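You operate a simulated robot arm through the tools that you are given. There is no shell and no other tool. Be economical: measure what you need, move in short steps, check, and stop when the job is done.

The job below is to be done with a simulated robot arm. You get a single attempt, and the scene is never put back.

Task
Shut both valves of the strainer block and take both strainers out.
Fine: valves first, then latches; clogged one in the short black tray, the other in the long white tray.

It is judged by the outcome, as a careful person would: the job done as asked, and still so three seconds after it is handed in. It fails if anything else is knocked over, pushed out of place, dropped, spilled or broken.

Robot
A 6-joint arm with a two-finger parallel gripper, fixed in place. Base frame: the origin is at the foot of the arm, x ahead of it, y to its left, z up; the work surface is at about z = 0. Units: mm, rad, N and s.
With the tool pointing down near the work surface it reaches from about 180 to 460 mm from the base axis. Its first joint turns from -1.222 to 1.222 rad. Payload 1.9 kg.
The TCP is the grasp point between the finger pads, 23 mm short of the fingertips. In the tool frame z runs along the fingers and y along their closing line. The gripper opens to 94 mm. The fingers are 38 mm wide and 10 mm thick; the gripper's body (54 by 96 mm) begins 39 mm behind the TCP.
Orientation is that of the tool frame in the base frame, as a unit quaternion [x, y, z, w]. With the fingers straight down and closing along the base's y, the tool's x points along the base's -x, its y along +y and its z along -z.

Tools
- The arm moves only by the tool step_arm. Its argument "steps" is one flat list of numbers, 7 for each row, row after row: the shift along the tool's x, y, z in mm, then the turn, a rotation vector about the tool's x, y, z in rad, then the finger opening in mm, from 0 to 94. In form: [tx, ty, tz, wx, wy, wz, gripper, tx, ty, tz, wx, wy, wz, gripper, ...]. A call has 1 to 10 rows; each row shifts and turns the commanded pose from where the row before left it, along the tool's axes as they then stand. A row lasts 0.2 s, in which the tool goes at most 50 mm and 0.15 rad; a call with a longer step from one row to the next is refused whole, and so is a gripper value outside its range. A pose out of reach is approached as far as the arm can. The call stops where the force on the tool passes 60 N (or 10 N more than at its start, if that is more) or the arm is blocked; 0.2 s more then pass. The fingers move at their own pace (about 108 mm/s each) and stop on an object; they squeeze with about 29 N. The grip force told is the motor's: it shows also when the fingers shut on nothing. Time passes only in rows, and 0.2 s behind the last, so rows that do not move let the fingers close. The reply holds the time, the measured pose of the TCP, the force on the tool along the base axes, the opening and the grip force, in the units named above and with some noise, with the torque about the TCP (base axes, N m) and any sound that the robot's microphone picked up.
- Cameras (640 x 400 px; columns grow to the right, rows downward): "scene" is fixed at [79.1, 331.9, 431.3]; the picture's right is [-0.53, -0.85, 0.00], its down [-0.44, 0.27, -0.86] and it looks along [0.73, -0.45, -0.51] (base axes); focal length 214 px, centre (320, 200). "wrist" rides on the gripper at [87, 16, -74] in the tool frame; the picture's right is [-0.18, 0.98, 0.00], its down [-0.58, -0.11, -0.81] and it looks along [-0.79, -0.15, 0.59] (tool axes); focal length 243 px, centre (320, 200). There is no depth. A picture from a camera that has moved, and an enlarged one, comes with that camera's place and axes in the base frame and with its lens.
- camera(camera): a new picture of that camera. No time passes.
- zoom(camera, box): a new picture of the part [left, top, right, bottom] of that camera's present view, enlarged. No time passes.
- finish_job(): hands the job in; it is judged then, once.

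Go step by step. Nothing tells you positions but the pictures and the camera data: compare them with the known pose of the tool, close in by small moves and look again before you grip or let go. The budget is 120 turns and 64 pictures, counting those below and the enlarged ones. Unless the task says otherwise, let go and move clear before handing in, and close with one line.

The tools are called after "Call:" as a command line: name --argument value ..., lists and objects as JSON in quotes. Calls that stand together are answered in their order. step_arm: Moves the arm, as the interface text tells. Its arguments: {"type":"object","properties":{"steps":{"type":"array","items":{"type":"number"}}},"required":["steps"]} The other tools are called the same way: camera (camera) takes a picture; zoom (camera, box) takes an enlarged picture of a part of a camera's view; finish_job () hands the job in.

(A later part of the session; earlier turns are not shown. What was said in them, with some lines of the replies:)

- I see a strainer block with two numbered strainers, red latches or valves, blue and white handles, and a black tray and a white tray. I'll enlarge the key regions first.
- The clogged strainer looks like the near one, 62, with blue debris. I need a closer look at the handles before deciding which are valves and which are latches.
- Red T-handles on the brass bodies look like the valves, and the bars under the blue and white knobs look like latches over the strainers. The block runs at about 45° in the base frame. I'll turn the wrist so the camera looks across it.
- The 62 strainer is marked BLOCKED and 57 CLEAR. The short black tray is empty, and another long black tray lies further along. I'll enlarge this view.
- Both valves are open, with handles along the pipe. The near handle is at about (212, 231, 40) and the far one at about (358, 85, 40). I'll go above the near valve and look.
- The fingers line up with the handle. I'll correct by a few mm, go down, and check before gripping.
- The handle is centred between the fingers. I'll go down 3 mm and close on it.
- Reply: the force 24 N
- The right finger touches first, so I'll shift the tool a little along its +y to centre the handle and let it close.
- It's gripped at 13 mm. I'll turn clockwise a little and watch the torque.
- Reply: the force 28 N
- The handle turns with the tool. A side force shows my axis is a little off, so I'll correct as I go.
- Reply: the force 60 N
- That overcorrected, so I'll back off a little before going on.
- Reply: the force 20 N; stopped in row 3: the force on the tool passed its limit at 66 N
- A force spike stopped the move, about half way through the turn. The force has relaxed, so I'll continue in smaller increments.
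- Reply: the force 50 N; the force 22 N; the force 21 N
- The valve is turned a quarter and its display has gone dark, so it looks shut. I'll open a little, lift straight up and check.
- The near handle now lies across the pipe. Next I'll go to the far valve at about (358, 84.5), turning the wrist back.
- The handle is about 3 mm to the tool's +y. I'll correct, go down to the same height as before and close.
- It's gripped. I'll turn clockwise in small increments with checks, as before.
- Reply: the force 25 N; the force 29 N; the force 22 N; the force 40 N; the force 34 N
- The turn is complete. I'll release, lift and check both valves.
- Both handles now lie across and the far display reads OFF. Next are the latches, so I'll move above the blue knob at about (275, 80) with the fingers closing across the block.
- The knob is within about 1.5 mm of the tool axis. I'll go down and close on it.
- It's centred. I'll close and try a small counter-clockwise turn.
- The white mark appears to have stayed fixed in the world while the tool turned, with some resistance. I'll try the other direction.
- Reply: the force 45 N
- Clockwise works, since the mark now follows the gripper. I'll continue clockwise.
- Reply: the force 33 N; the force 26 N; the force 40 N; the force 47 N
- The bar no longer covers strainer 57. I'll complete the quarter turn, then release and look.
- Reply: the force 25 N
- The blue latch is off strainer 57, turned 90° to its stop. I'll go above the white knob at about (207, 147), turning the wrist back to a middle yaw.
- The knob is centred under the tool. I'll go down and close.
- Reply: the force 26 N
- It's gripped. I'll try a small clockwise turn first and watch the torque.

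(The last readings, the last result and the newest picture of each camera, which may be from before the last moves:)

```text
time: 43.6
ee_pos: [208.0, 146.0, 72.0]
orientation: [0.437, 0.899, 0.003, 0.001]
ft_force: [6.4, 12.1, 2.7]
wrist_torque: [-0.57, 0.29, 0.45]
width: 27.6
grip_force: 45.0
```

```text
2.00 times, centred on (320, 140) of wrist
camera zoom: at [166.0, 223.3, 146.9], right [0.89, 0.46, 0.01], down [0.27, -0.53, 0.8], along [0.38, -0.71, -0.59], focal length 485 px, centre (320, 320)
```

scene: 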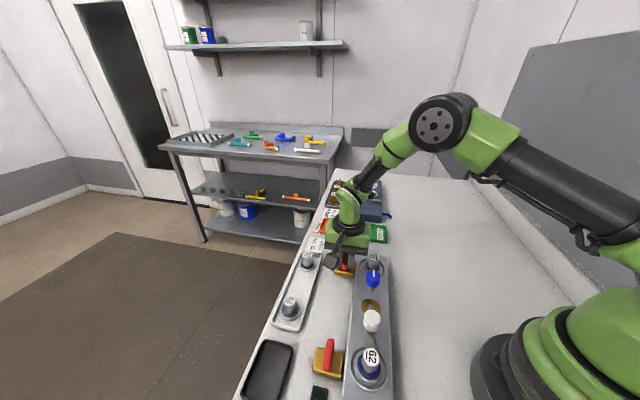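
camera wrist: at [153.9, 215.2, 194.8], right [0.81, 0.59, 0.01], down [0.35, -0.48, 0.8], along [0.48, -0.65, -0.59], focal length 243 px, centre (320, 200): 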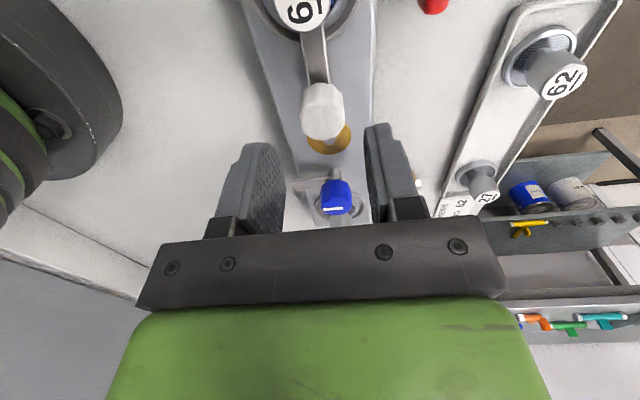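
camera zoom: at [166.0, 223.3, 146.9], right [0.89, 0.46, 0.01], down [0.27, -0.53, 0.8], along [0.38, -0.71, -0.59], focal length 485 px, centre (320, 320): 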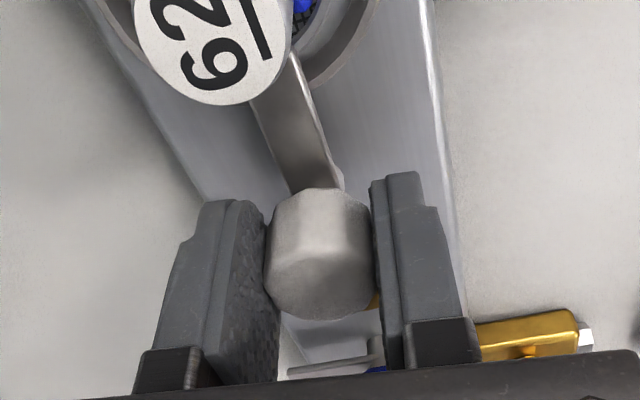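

Clockwise is blocked, with torque of 0.45 and the bar unmoved. I'll turn counter-clockwise instead.

Call:
step_arm --steps '[0, 0.3, 0, 0, 0, -0.06, 10, 0, 0, 0, 0, 0, -0.06, 10, 0, 0, 0, 0, 0, -0.06, 10, 0, 0, 0, 0, 0, -0.06, 10, 0, 0, 0, 0, 0, -0.06, 10]'

Call:
zoom --camera "wrist" --box '[180, 40, 460, 240]'

```text
time: 44.8
ee_pos: [207.4, 145.4, 71.1]
orientation: [0.297, 0.955, 0.002, -0.001]
ft_force: [-1.1, -19.1, 37.1]
wrist_torque: [-0.8, 0.22, -0.07]
width: 27.5
grip_force: 45.1
```

```text
2.00 times, centred on (320, 140) of wrist
camera zoom: at [144.6, 207.6, 146.7], right [0.71, 0.7, 0.0], down [0.42, -0.42, 0.81], along [0.57, -0.57, -0.59], focal length 485 px, centre (320, 320)
```

zoom: 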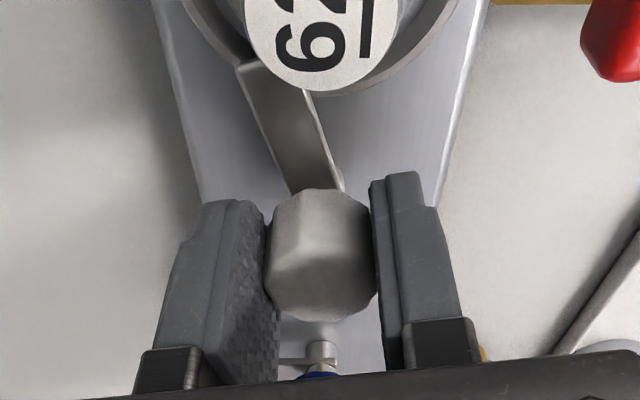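

The bar now follows. I'll continue counter-clockwise.

Call:
step_arm --steps '[0, -0.4, -0.5, 0, 0, -0.06, 10, 0, 0, 0, 0, 0, -0.06, 10, 0, 0, 0, 0, 0, -0.06, 10, 0, 0, 0, 0, 0, -0.06, 10, 0, 0, 0, 0, 0, -0.06, 10]'

```text
time: 46.0
ee_pos: [206.1, 144.0, 72.0]
orientation: [0.151, 0.989, 0.001, 0.001]
ft_force: [7.5, -36.0, -15.0]
wrist_torque: [-0.91, -0.3, -0.06]
width: 27.8
grip_force: 44.7
```

Call:
step_arm --steps '[-0.5, -0.9, 0.2, 0, 0, -0.06, 10, 0, 0, 0, 0, 0, -0.06, 10, 0, 0, 0, 0, 0, -0.06, 10, 0, 0, 0, 0, 0, -0.06, 10]'

```text
time: 47.0
ee_pos: [206.8, 145.5, 72.4]
orientation: [0.03, 1.0, 0.002, 0.0]
ft_force: [-9.5, -19.7, -34.3]
wrist_torque: [-0.57, -0.16, -0.07]
width: 27.8
grip_force: 45.0
```

Call:
step_arm --steps '[0.2, -0.6, 0.5, 0, 0, -0.06, 10, 0, 0, 0, 0, 0, -0.06, 10, 0, 0, 0, 0, 0, -0.06, 10, 0, 0, 0, 0, 0, -0.06, 10]'

```text
time: 48.0
ee_pos: [205.9, 145.0, 72.0]
orientation: [-0.09, 0.996, 0.002, 0.001]
ft_force: [-15.7, -3.0, -19.6]
wrist_torque: [-0.72, 0.68, 0.0]
width: 27.6
grip_force: 45.0
```

Call:
step_arm --steps '[0.4, 0, 0.2, 0, 0, -0.06, 10, 0, 0, 0, 0, 0, -0.06, 10, 0, 0, 0, 0, 0, -0.06, 10, 0, 0, 0, 0, 0, -0.06, 10]'

```text
time: 49.0
ee_pos: [206.4, 144.5, 72.7]
orientation: [-0.208, 0.978, 0.002, 0.001]
ft_force: [-15.9, -13.3, 20.2]
wrist_torque: [-0.53, -0.3, -0.02]
width: 27.5
grip_force: 45.0
```

Call:
step_arm --steps '[0.6, -0.2, 0, 0, 0, -0.06, 10, 0, 0, 0, 0, 0, -0.06, 10, 0, 0, 0, 0, 0, -0.06, 10, 0, 0, 0, 0, 0, -0.05, 10]'

Call:
zoom --camera "scene" --box '[310, 240, 430, 400]'

```text
time: 50.0
ee_pos: [207.3, 143.5, 71.6]
orientation: [-0.317, 0.948, 0.002, 0.003]
ft_force: [4.6, -29.1, 15.0]
wrist_torque: [-0.44, -0.75, -0.69]
width: 27.4
grip_force: 44.9
```

```text
2.50 times, centred on (370, 320) of scene
camera zoom: at [79.1, 331.9, 431.3], right [-0.53, -0.85, 0.0], down [-0.44, 0.27, -0.86], along [0.73, -0.45, -0.51], focal length 536 px, centre (195, -100)
```

zoom: 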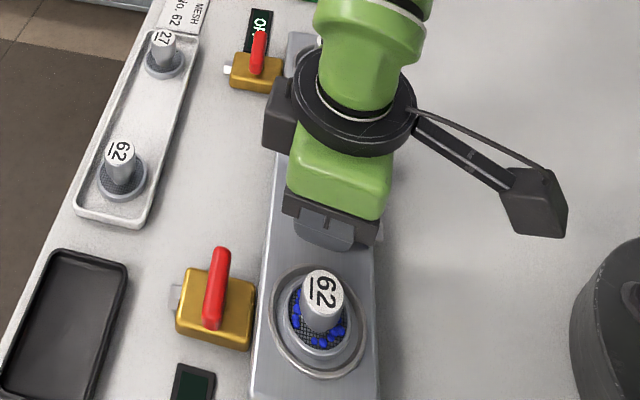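

The stop is reached and strainer 62 is uncovered. I'll release, lift and move above strainer 62 at about (168, 186).

Call:
step_arm --steps '[0, 0, 0, 0, 0, 0, 36, 0, 0, 0, 0, 0, 0, 42, 0, 0, -25, 0, 0, 0, 42, 0, 0, -30, 0, 0, 0, 42, 3, 28.5, 0, 0, 0, 0, 42, 3, 28.5, 0, 0, 0, 0, 42, 0, 0, 0, 0, 0, -0.13, 42]'

Call:
camera --camera "wrist"

Call:
zoom --camera "scene" --box '[230, 230, 430, 400]'

```text
time: 51.6
ee_pos: [168.5, 188.0, 128.5]
orientation: [-0.38, 0.925, 0.002, 0.002]
ft_force: [0.1, -0.7, -0.6]
wrist_torque: [0.02, 0.01, -0.01]
width: 42.1
grip_force: 0.1
```

```text
24 pictures are left
camera wrist: at [94.9, 136.5, 201.7], right [-0.56, 0.83, 0.0], down [0.49, 0.33, 0.81], along [0.67, 0.45, -0.59], focal length 243 px, centre (320, 200)
```

wrist: 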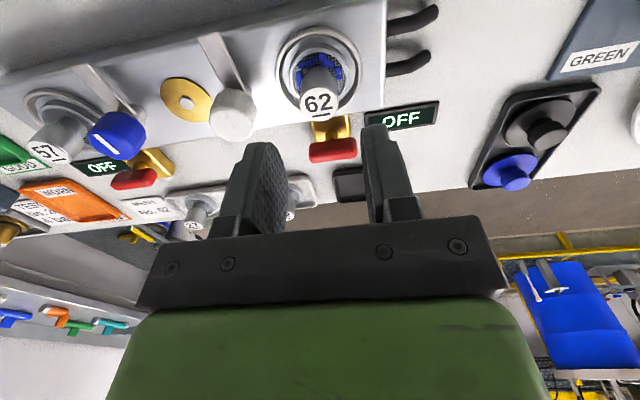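

```text
2.35 times, centred on (330, 315) of scene
camera zoom: at [79.1, 331.9, 431.3], right [-0.53, -0.85, 0.0], down [-0.44, 0.27, -0.86], along [0.73, -0.45, -0.51], focal length 505 px, centre (296, -71)
```

zoom: 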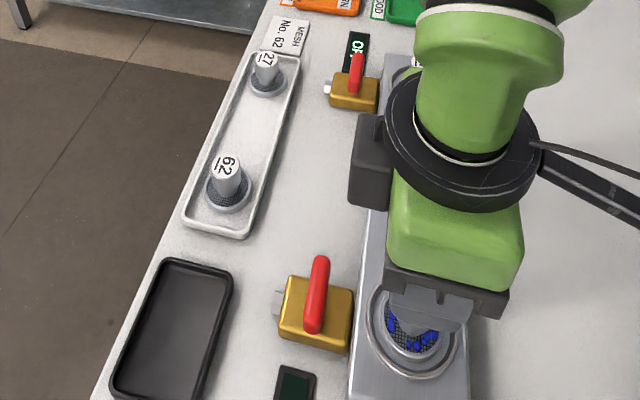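

Both displays now read OFF and both latch bars are clear. I'll go down over strainer 62 and check alignment before closing.

Call:
step_arm --steps '[2, 0, 22, 0, 0, 0, 42, 0, 0, 20, 0, 0, 0, 42, 0, 0, 19, 0, 0, 0, 42]'

Call:
zoom --camera "wrist" --box '[180, 40, 460, 240]'

```text
time: 52.4
ee_pos: [166.2, 184.7, 65.6]
orientation: [-0.38, 0.925, 0.003, 0.002]
ft_force: [0.1, -0.3, 0.5]
wrist_torque: [-0.01, 0.0, 0.04]
width: 42.2
grip_force: 0.1
```

```text
2.00 times, centred on (320, 140) of wrist
camera zoom: at [93.4, 134.6, 138.8], right [-0.56, 0.83, 0.0], down [0.49, 0.33, 0.81], along [0.67, 0.45, -0.59], focal length 485 px, centre (320, 320)
```

zoom: 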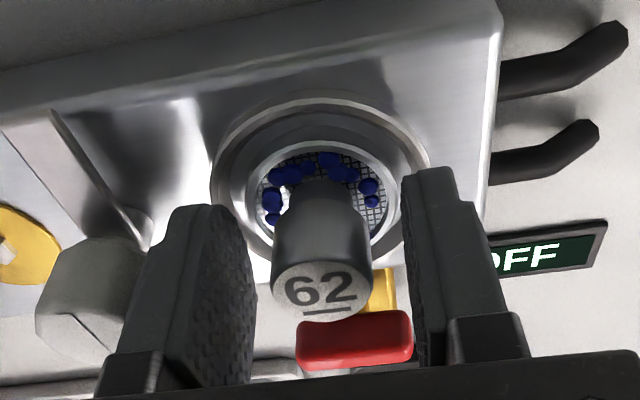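

It's centred. I'll close and lift gently.

Call:
step_arm --steps '[0, 0, 0, 0, 0, 0, 10, 0, 0, 0, 0, 0, 0, 10, 0, 0, 0, 0, 0, 0, 10]'

Call:
step_arm --steps '[0, 0, -4, 0, 0, 0, 10, 0, 0, -8, 0, 0, 0, 10, 0, 0, -10, 0, 0, 0, 10]'

Call:
zoom --camera "wrist" --box '[180, 40, 460, 240]'

```text
time: 53.2
ee_pos: [166.2, 184.0, 65.2]
orientation: [-0.379, 0.926, 0.002, 0.001]
ft_force: [0.1, -0.3, 0.0]
wrist_torque: [0.01, -0.01, 0.0]
width: 24.0
grip_force: 29.3
```

```text
time: 54.0
ee_pos: [164.5, 184.3, 86.6]
orientation: [-0.379, 0.925, 0.002, 0.003]
ft_force: [0.7, -0.3, -0.7]
wrist_torque: [0.0, 0.02, 0.0]
width: 23.8
grip_force: 28.7
```

```text
2.00 times, centred on (320, 140) of wrist
camera zoom: at [92.3, 134.3, 161.0], right [-0.56, 0.83, 0.0], down [0.49, 0.33, 0.81], along [0.67, 0.45, -0.59], focal length 485 px, centre (320, 320)
```

zoom: 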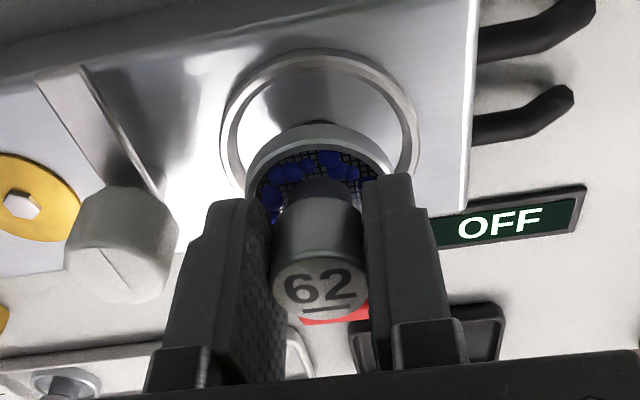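

Strainer 62 is out of its seat and held. I'll raise it and carry it level above the short black tray at about (258, 321).

Call:
step_arm --steps '[0, 0, -20, 0, 0, 0, 10, 0, 0, -25, 0, 0, 0, 10, -23.3, 4.6, 0, 0, 0, 0, 10, -23.3, 4.6, 0, 0, 0, 0, 10, -23.3, 4.6, 0, 0, 0, 0, 10, -23.3, 4.6, 0, 0, 0, 0, 10, -23.3, 4.6, 0, 0, 0, 0, 10, -23.3, 4.6, 0, 0, 0, 0, 10, -23.3, 4.6, 0, 0, 0, 0, 10]'

Call:
camera --camera "wrist"

Call:
zoom --camera "scene" --box '[210, 270, 370, 400]'

```text
time: 56.0
ee_pos: [259.3, 323.0, 133.2]
orientation: [-0.38, 0.925, 0.001, 0.002]
ft_force: [-0.1, 0.3, -1.3]
wrist_torque: [-0.01, 0.0, 0.0]
width: 23.7
grip_force: 29.2
```

```text
20 pictures are left
camera wrist: at [185.6, 272.7, 207.3], right [-0.56, 0.83, 0.0], down [0.49, 0.33, 0.81], along [0.67, 0.45, -0.59], focal length 243 px, centre (320, 200)
```

wrist: 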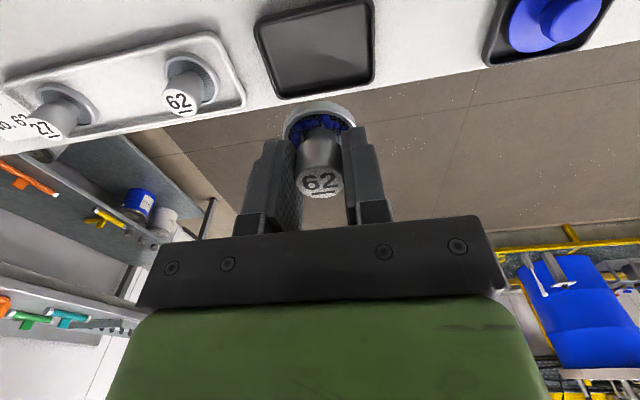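

```text
3.08 times, centred on (290, 335) of scene
camera zoom: at [79.1, 331.9, 431.3], right [-0.53, -0.85, 0.0], down [-0.44, 0.27, -0.86], along [0.73, -0.45, -0.51], focal length 660 px, centre (412, -215)
```

zoom: 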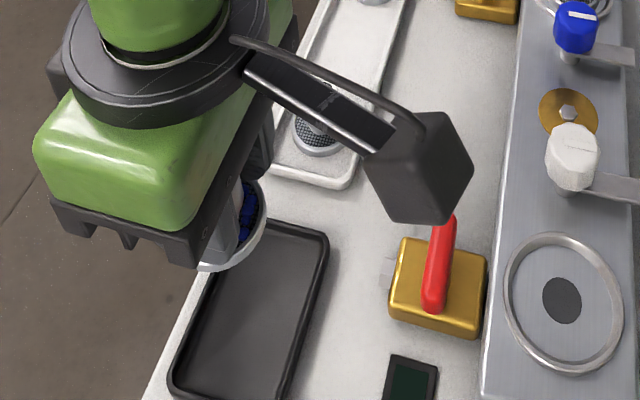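

I'm roughly over the black tray. I'll lower part way and compare against the tray edges.

Call:
step_arm --steps '[3, 1.5, 20, 0, 0, 0, 10, 0, 0, 25, 0, 0, 0, 10, 0, 0, 15, 0, 0, 0, 10]'

Call:
camera --camera "wrist"

Call:
zoom --camera "scene" --box '[210, 270, 370, 400]'

```text
time: 56.8
ee_pos: [256.4, 322.7, 72.8]
orientation: [-0.38, 0.925, 0.002, 0.003]
ft_force: [0.0, 0.0, -0.6]
wrist_torque: [-0.02, -0.02, 0.0]
width: 23.9
grip_force: 29.3
```

```text
18 pictures are left
camera wrist: at [182.0, 271.8, 147.3], right [-0.56, 0.83, 0.0], down [0.49, 0.33, 0.81], along [0.67, 0.45, -0.59], focal length 243 px, centre (320, 200)
```

wrist: 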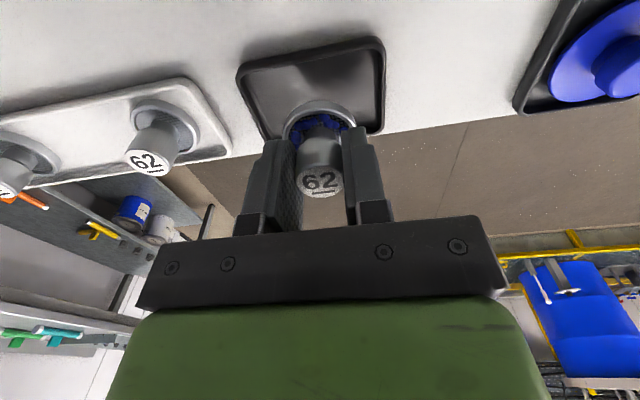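

```text
3.08 times, centred on (290, 335) of scene
camera zoom: at [79.1, 331.9, 431.3], right [-0.53, -0.85, 0.0], down [-0.44, 0.27, -0.86], along [0.73, -0.45, -0.51], focal length 660 px, centre (412, -215)
```

zoom: 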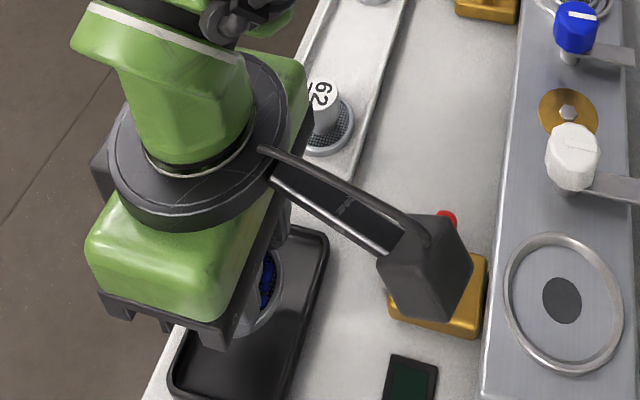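

Call:
zoom --camera "wrist" --box '[220, 20, 400, 150]'

```text
3.08 times, centred on (310, 85) of wrist
camera zoom: at [182.0, 271.8, 147.3], right [-0.56, 0.83, 0.0], down [0.49, 0.33, 0.81], along [0.67, 0.45, -0.59], focal length 746 px, centre (351, 554)
```

zoom: 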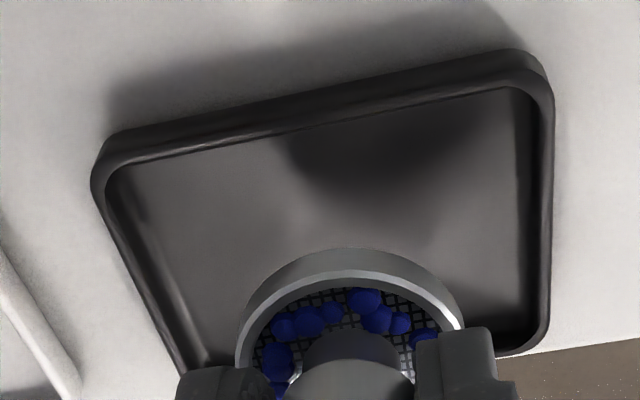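

The strainer sits centrally over the tray floor. I'll lower it, watching for contact.

Call:
step_arm --steps '[0, 0, 10, 0, 0, 0, 10, 0, 0, 9, 0, 0, 0, 10, 0, 0, 3, 0, 0, 0, 10, 0, 0, 2, 0, 0, 0, 10]'

```text
time: 57.8
ee_pos: [256.2, 321.5, 51.1]
orientation: [-0.38, 0.925, 0.002, 0.002]
ft_force: [0.6, 0.7, -0.3]
wrist_torque: [-0.01, 0.01, -0.01]
width: 23.8
grip_force: 29.0
```

Call:
step_arm --steps '[0, 0, 1.5, 0, 0, 0, 10, 0, 0, 1.5, 0, 0, 0, 10]'

Call:
step_arm --steps '[0, 0, 1, 0, 0, 0, 10, 0, 0, 1, 0, 0, 0, 10]'

```text
time: 58.4
ee_pos: [256.2, 321.0, 46.8]
orientation: [-0.379, 0.925, 0.002, 0.003]
ft_force: [-0.7, 0.5, -1.3]
wrist_torque: [0.01, -0.02, 0.0]
width: 23.9
grip_force: 28.9
```

```text
time: 59.0
ee_pos: [255.8, 321.7, 44.1]
orientation: [-0.379, 0.925, 0.002, 0.002]
ft_force: [0.3, 0.1, -1.1]
wrist_torque: [0.0, 0.05, -0.02]
width: 23.8
grip_force: 28.4
```

Call:
step_arm --steps '[0, 0, 1, 0, 0, 0, 10, 0, 0, 1, 0, 0, 0, 10]'

Call:
zoom --camera "wrist" --box '[220, 20, 400, 150]'

```text
time: 59.6
ee_pos: [255.1, 321.8, 43.4]
orientation: [-0.38, 0.925, 0.001, 0.003]
ft_force: [0.5, 0.1, -0.6]
wrist_torque: [-0.04, -0.01, 0.02]
width: 23.9
grip_force: 28.8
```

```text
3.08 times, centred on (310, 85) of wrist
camera zoom: at [182.6, 270.8, 116.6], right [-0.56, 0.83, 0.0], down [0.49, 0.33, 0.81], along [0.67, 0.45, -0.59], focal length 746 px, centre (351, 554)
```

zoom: 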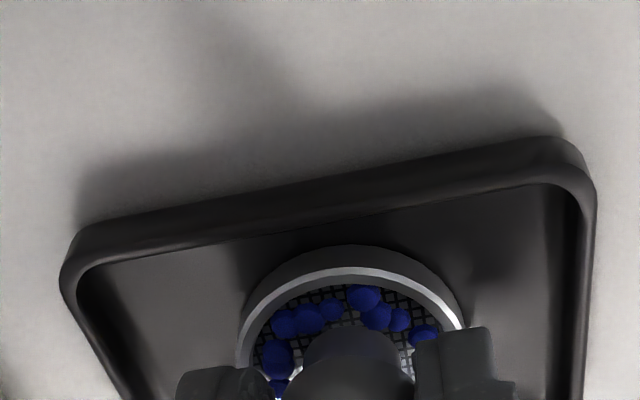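

It's within 1–2 mm of the floor. I'll take a few more small steps.

Call:
step_arm --steps '[0, 0, 0.8, 0, 0, 0, 10, 0, 0, 0.8, 0, 0, 0, 10, 0, 0, 0, 0, 0, 0, 10]'

```text
time: 60.4
ee_pos: [256.0, 321.5, 40.9]
orientation: [-0.379, 0.925, 0.002, 0.003]
ft_force: [-0.9, -4.0, 15.0]
wrist_torque: [-0.21, -0.04, -0.03]
width: 23.8
grip_force: 28.7
```

Contact is made with 15 N upward. I'll back off slightly, open a little and rise straight up.

Call:
step_arm --steps '[0, 0, -0.5, 0, 0, 0, 10, 0, 0, 0, 0, 0, 0, 36, 0, 0, 0, 0, 0, 0, 36, 0, 0, -15, 0, 0, 0, 36, 0, 0, -35, 0, 0, 0, 36, 0, 0, -45, 0, 0, 0, 36]'

Call:
camera --camera "wrist"

```text
time: 61.8
ee_pos: [256.4, 320.5, 137.9]
orientation: [-0.379, 0.925, 0.002, 0.003]
ft_force: [-0.4, -0.6, 0.6]
wrist_torque: [0.05, -0.02, 0.02]
width: 36.1
grip_force: 0.0
```

```text
14 pictures are left
camera wrist: at [183.4, 270.1, 211.0], right [-0.56, 0.83, 0.0], down [0.49, 0.33, 0.81], along [0.67, 0.45, -0.59], focal length 243 px, centre (320, 200)
```

wrist: 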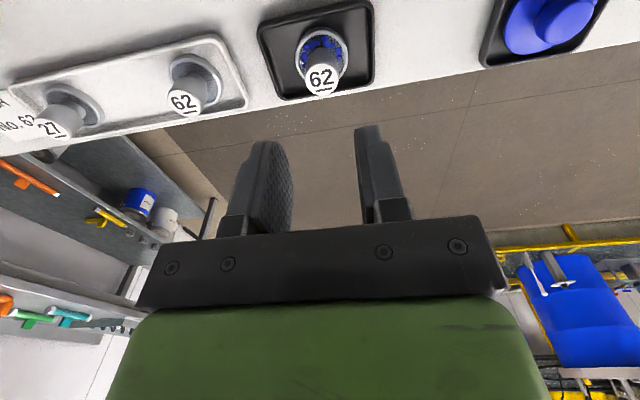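

Strainer 62 sits in the short black tray. Now I'll go above strainer 57 at about (312, 37).

Call:
step_arm --steps '[20, -30.2, 0, 0, 0, 0, 42, 20, -30.2, 0, 0, 0, 0, 42, 20, -30.2, 0, 0, 0, 0, 42, 20, -30.2, 0, 0, 0, 0, 42, 20, -30.2, 0, 0, 0, 0, 42, 20, -30.2, 0, 0, 0, 0, 42, 20, -30.2, 0, 0, 0, 0, 42, 20, -30.2, 0, 0, 0, 0, 42, 0, 0, 0, 0, 0, 0, 42]'

Call:
camera --camera "wrist"

```text
time: 63.8
ee_pos: [311.0, 37.1, 134.6]
orientation: [-0.379, 0.925, 0.002, 0.002]
ft_force: [-0.9, 0.2, 0.4]
wrist_torque: [0.02, 0.03, -0.02]
width: 42.0
grip_force: 0.0
```

```text
13 pictures are left
camera wrist: at [237.7, -14.2, 208.0], right [-0.56, 0.83, 0.0], down [0.49, 0.33, 0.81], along [0.67, 0.45, -0.59], focal length 243 px, centre (320, 200)
```

wrist: 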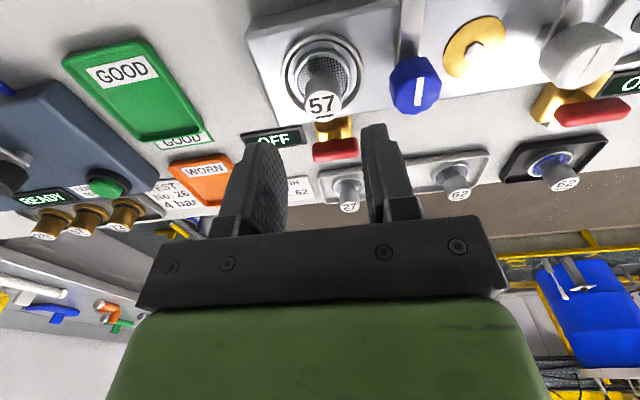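

Strainer 57 is aligned under the tool. I'll go down and check.

Call:
step_arm --steps '[0, 0, 25, 0, 0, 0, 42, 0, 0, 25, 0, 0, 0, 42, 0, 0, 18.5, 0, 0, 0, 42]'

Call:
zoom --camera "wrist" --box '[180, 40, 460, 240]'

```text
time: 64.6
ee_pos: [314.1, 37.2, 64.9]
orientation: [-0.38, 0.925, 0.003, 0.004]
ft_force: [-0.5, 1.0, 0.3]
wrist_torque: [0.01, -0.01, -0.05]
width: 42.1
grip_force: 0.0
```

```text
2.00 times, centred on (320, 140) of wrist
camera zoom: at [239.7, -13.8, 139.0], right [-0.56, 0.83, 0.0], down [0.49, 0.33, 0.81], along [0.67, 0.45, -0.59], focal length 485 px, centre (320, 320)
```

zoom: 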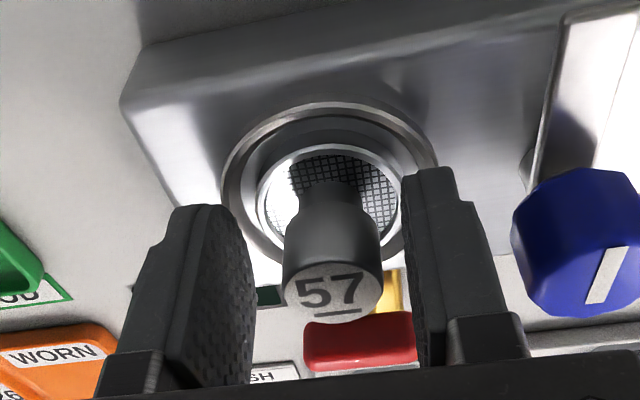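

It's centred. I'll close and lift gently.

Call:
step_arm --steps '[0, 0, 0, 0, 0, 0, 10, 0, 0, 0, 0, 0, 0, 10, 0, 0, 0, 0, 0, 0, 10, 0, 0, -4, 0, 0, 0, 10, 0, 0, -8, 0, 0, 0, 10, 0, 0, -15, 0, 0, 0, 10, 0, 0, -25, 0, 0, 0, 10, 0, 0, -20, 0, 0, 0, 10]'

Call:
zoom --camera "wrist" --box '[180, 40, 460, 240]'

```text
time: 66.4
ee_pos: [312.0, 36.4, 137.5]
orientation: [-0.379, 0.925, 0.002, 0.002]
ft_force: [0.1, -0.2, -0.6]
wrist_torque: [0.01, 0.01, 0.01]
width: 23.9
grip_force: 29.2
```

```text
2.00 times, centred on (320, 140) of wrist
camera zoom: at [237.8, -14.1, 212.3], right [-0.56, 0.83, 0.0], down [0.49, 0.33, 0.81], along [0.67, 0.45, -0.59], focal length 485 px, centre (320, 320)
```

zoom: 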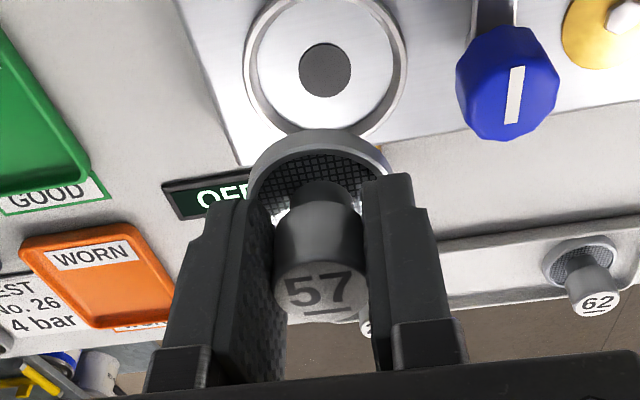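

Strainer 57 is held. I'll carry it above the middle of the long white tray at about (373, 198), between the two spares.

Call:
step_arm --steps '[-26.2, 12, 0, 0, 0, 0, 10, -26.2, 12, 0, 0, 0, 0, 10, -26.2, 12, 0, 0, 0, 0, 10, -26.2, 12, 0, 0, 0, 0, 10, -26.2, 12, 0, 0, 0, 0, 10, -26.2, 12, 0, 0, 0, 0, 10, 0, 0, 25, 0, 0, 0, 10, 0, 0, 20, 0, 0, 0, 10]'

Call:
zoom --camera "wrist" --box '[160, 0, 480, 200]'

```text
time: 68.2
ee_pos: [374.5, 198.1, 94.1]
orientation: [-0.38, 0.925, 0.002, 0.003]
ft_force: [-0.2, -0.7, -0.6]
wrist_torque: [0.0, -0.02, 0.0]
width: 24.0
grip_force: 28.5
```

```text
2.00 times, centred on (320, 100) of wrist
camera zoom: at [300.9, 147.6, 169.3], right [-0.56, 0.83, 0.0], down [0.49, 0.33, 0.81], along [0.67, 0.45, -0.59], focal length 485 px, centre (320, 400)
```

zoom: 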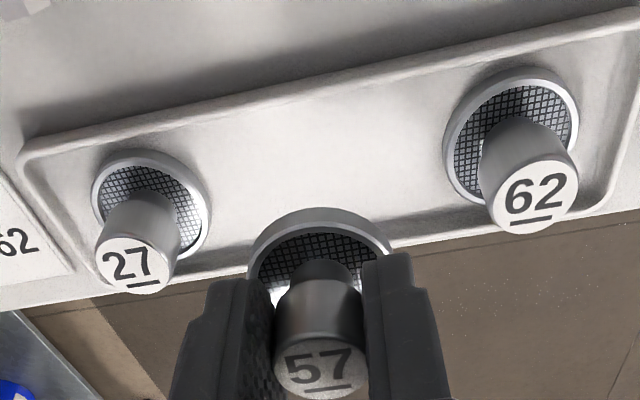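

It's well centred in the tray between the spares. I'll lower it.

Call:
step_arm --steps '[-1, 1, 15, 0, 0, 0, 10, 0, 0, 15, 0, 0, 0, 10, 0, 0, 12, 0, 0, 0, 10, 0, 0, 4, 0, 0, 0, 10, 0, 0, 2, 0, 0, 0, 10]'

Call:
zoom --camera "wrist" --box '[160, 0, 480, 200]'

```text
time: 69.4
ee_pos: [373.2, 199.1, 45.8]
orientation: [-0.379, 0.925, 0.002, 0.003]
ft_force: [0.0, -0.5, 0.0]
wrist_torque: [-0.02, -0.02, -0.03]
width: 23.8
grip_force: 28.6
```

```text
2.00 times, centred on (320, 100) of wrist
camera zoom: at [300.1, 149.0, 119.9], right [-0.56, 0.83, 0.0], down [0.49, 0.33, 0.81], along [0.67, 0.45, -0.59], focal length 485 px, centre (320, 400)
```

zoom: 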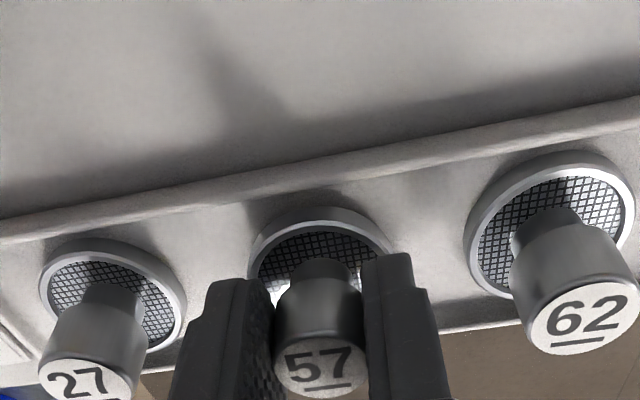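

It's in line with the spares. I'll take small steps down to contact.

Call:
step_arm --steps '[0, 0, 1, 0, 0, 0, 10, 0, 0, 1, 0, 0, 0, 10, 0, 0, 1, 0, 0, 0, 10]'

```text
time: 70.2
ee_pos: [373.1, 200.4, 41.8]
orientation: [-0.38, 0.925, 0.002, 0.001]
ft_force: [0.5, -0.4, -0.8]
wrist_torque: [0.01, 0.03, 0.0]
width: 24.2
grip_force: 29.2
```

Call:
step_arm --steps '[0, 0, 0.7, 0, 0, 0, 10, 0, 0, 0.7, 0, 0, 0, 10]'

```text
time: 70.8
ee_pos: [373.2, 200.4, 41.4]
orientation: [-0.38, 0.925, 0.002, 0.002]
ft_force: [0.9, 0.2, -0.2]
wrist_torque: [0.02, 0.01, -0.03]
width: 23.9
grip_force: 29.0
```

Call:
step_arm --steps '[0, 0, 0.7, 0, 0, 0, 10, 0, 0, 0.7, 0, 0, 0, 10]'

```text
time: 71.4
ee_pos: [373.0, 200.3, 41.0]
orientation: [-0.38, 0.925, 0.001, 0.003]
ft_force: [-2.8, -1.0, 12.3]
wrist_torque: [0.09, 0.15, 0.02]
width: 23.8
grip_force: 28.9
```

Contact is made. I'll release, rise clear and check the whole scene.

Call:
step_arm --steps '[0, 0, -0.5, 0, 0, 0, 10, 0, 0, 0, 0, 0, 0, 36, 0, 0, 0, 0, 0, 0, 36, 0, 0, -15, 0, 0, 0, 36, 0, 0, -35, 0, 0, 0, 36, 0, 0, -45, 0, 0, 0, 36, 0, 0, -40, 0, 0, 0, 36, 40, 0, -30, 0, 0, 0, 36, 40, -20, -20, 0, 0, 0, 36]'

Call:
camera --camera "wrist"

Call:
zoom --camera "scene" --box '[230, 230, 430, 400]'

```text
time: 73.4
ee_pos: [327.4, 125.9, 223.8]
orientation: [-0.38, 0.925, 0.001, 0.002]
ft_force: [-0.6, -0.7, 0.8]
wrist_torque: [0.03, 0.04, 0.01]
width: 36.2
grip_force: 0.1
```

```text
8 pictures are left
camera wrist: at [255.2, 77.1, 298.2], right [-0.56, 0.83, 0.0], down [0.49, 0.33, 0.81], along [0.67, 0.45, -0.59], focal length 243 px, centre (320, 200)
```

wrist: 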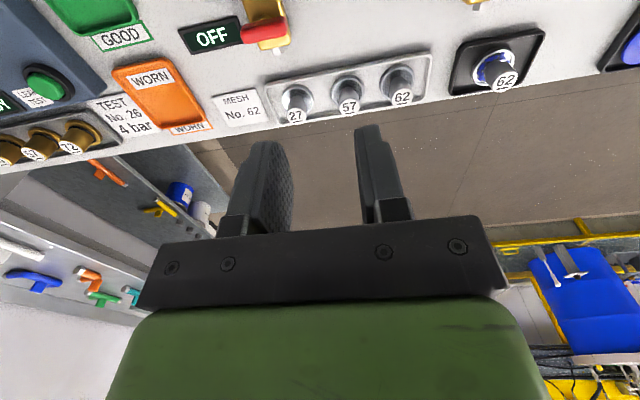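

```text
2.35 times, centred on (330, 315) of scene
camera zoom: at [79.1, 332.0, 431.3], right [-0.53, -0.85, 0.0], down [-0.44, 0.27, -0.86], along [0.73, -0.45, -0.51], focal length 505 px, centre (296, -71)
```

zoom: 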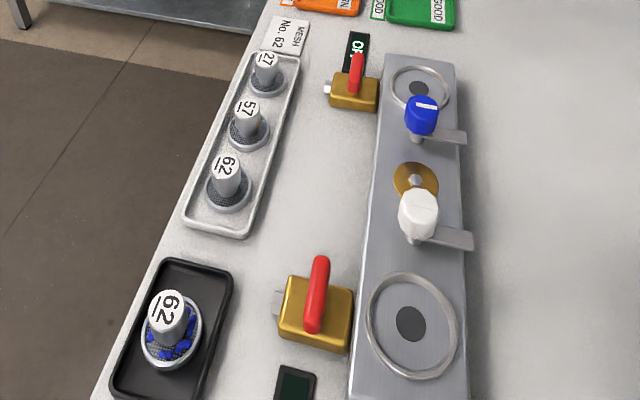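

Both valves are shut, both latches are open and both seats are empty. The clogged 62 is in the short black tray, 57 stands in the long white tray, and nothing else has moved. I'm handing in.

Call:
finish_job

```text
The job is handed in.
```

Both valves are shut (both displays read OFF) and both strainers are out: the clogged 62 is in the short black tray and 57 is in the long white tray.
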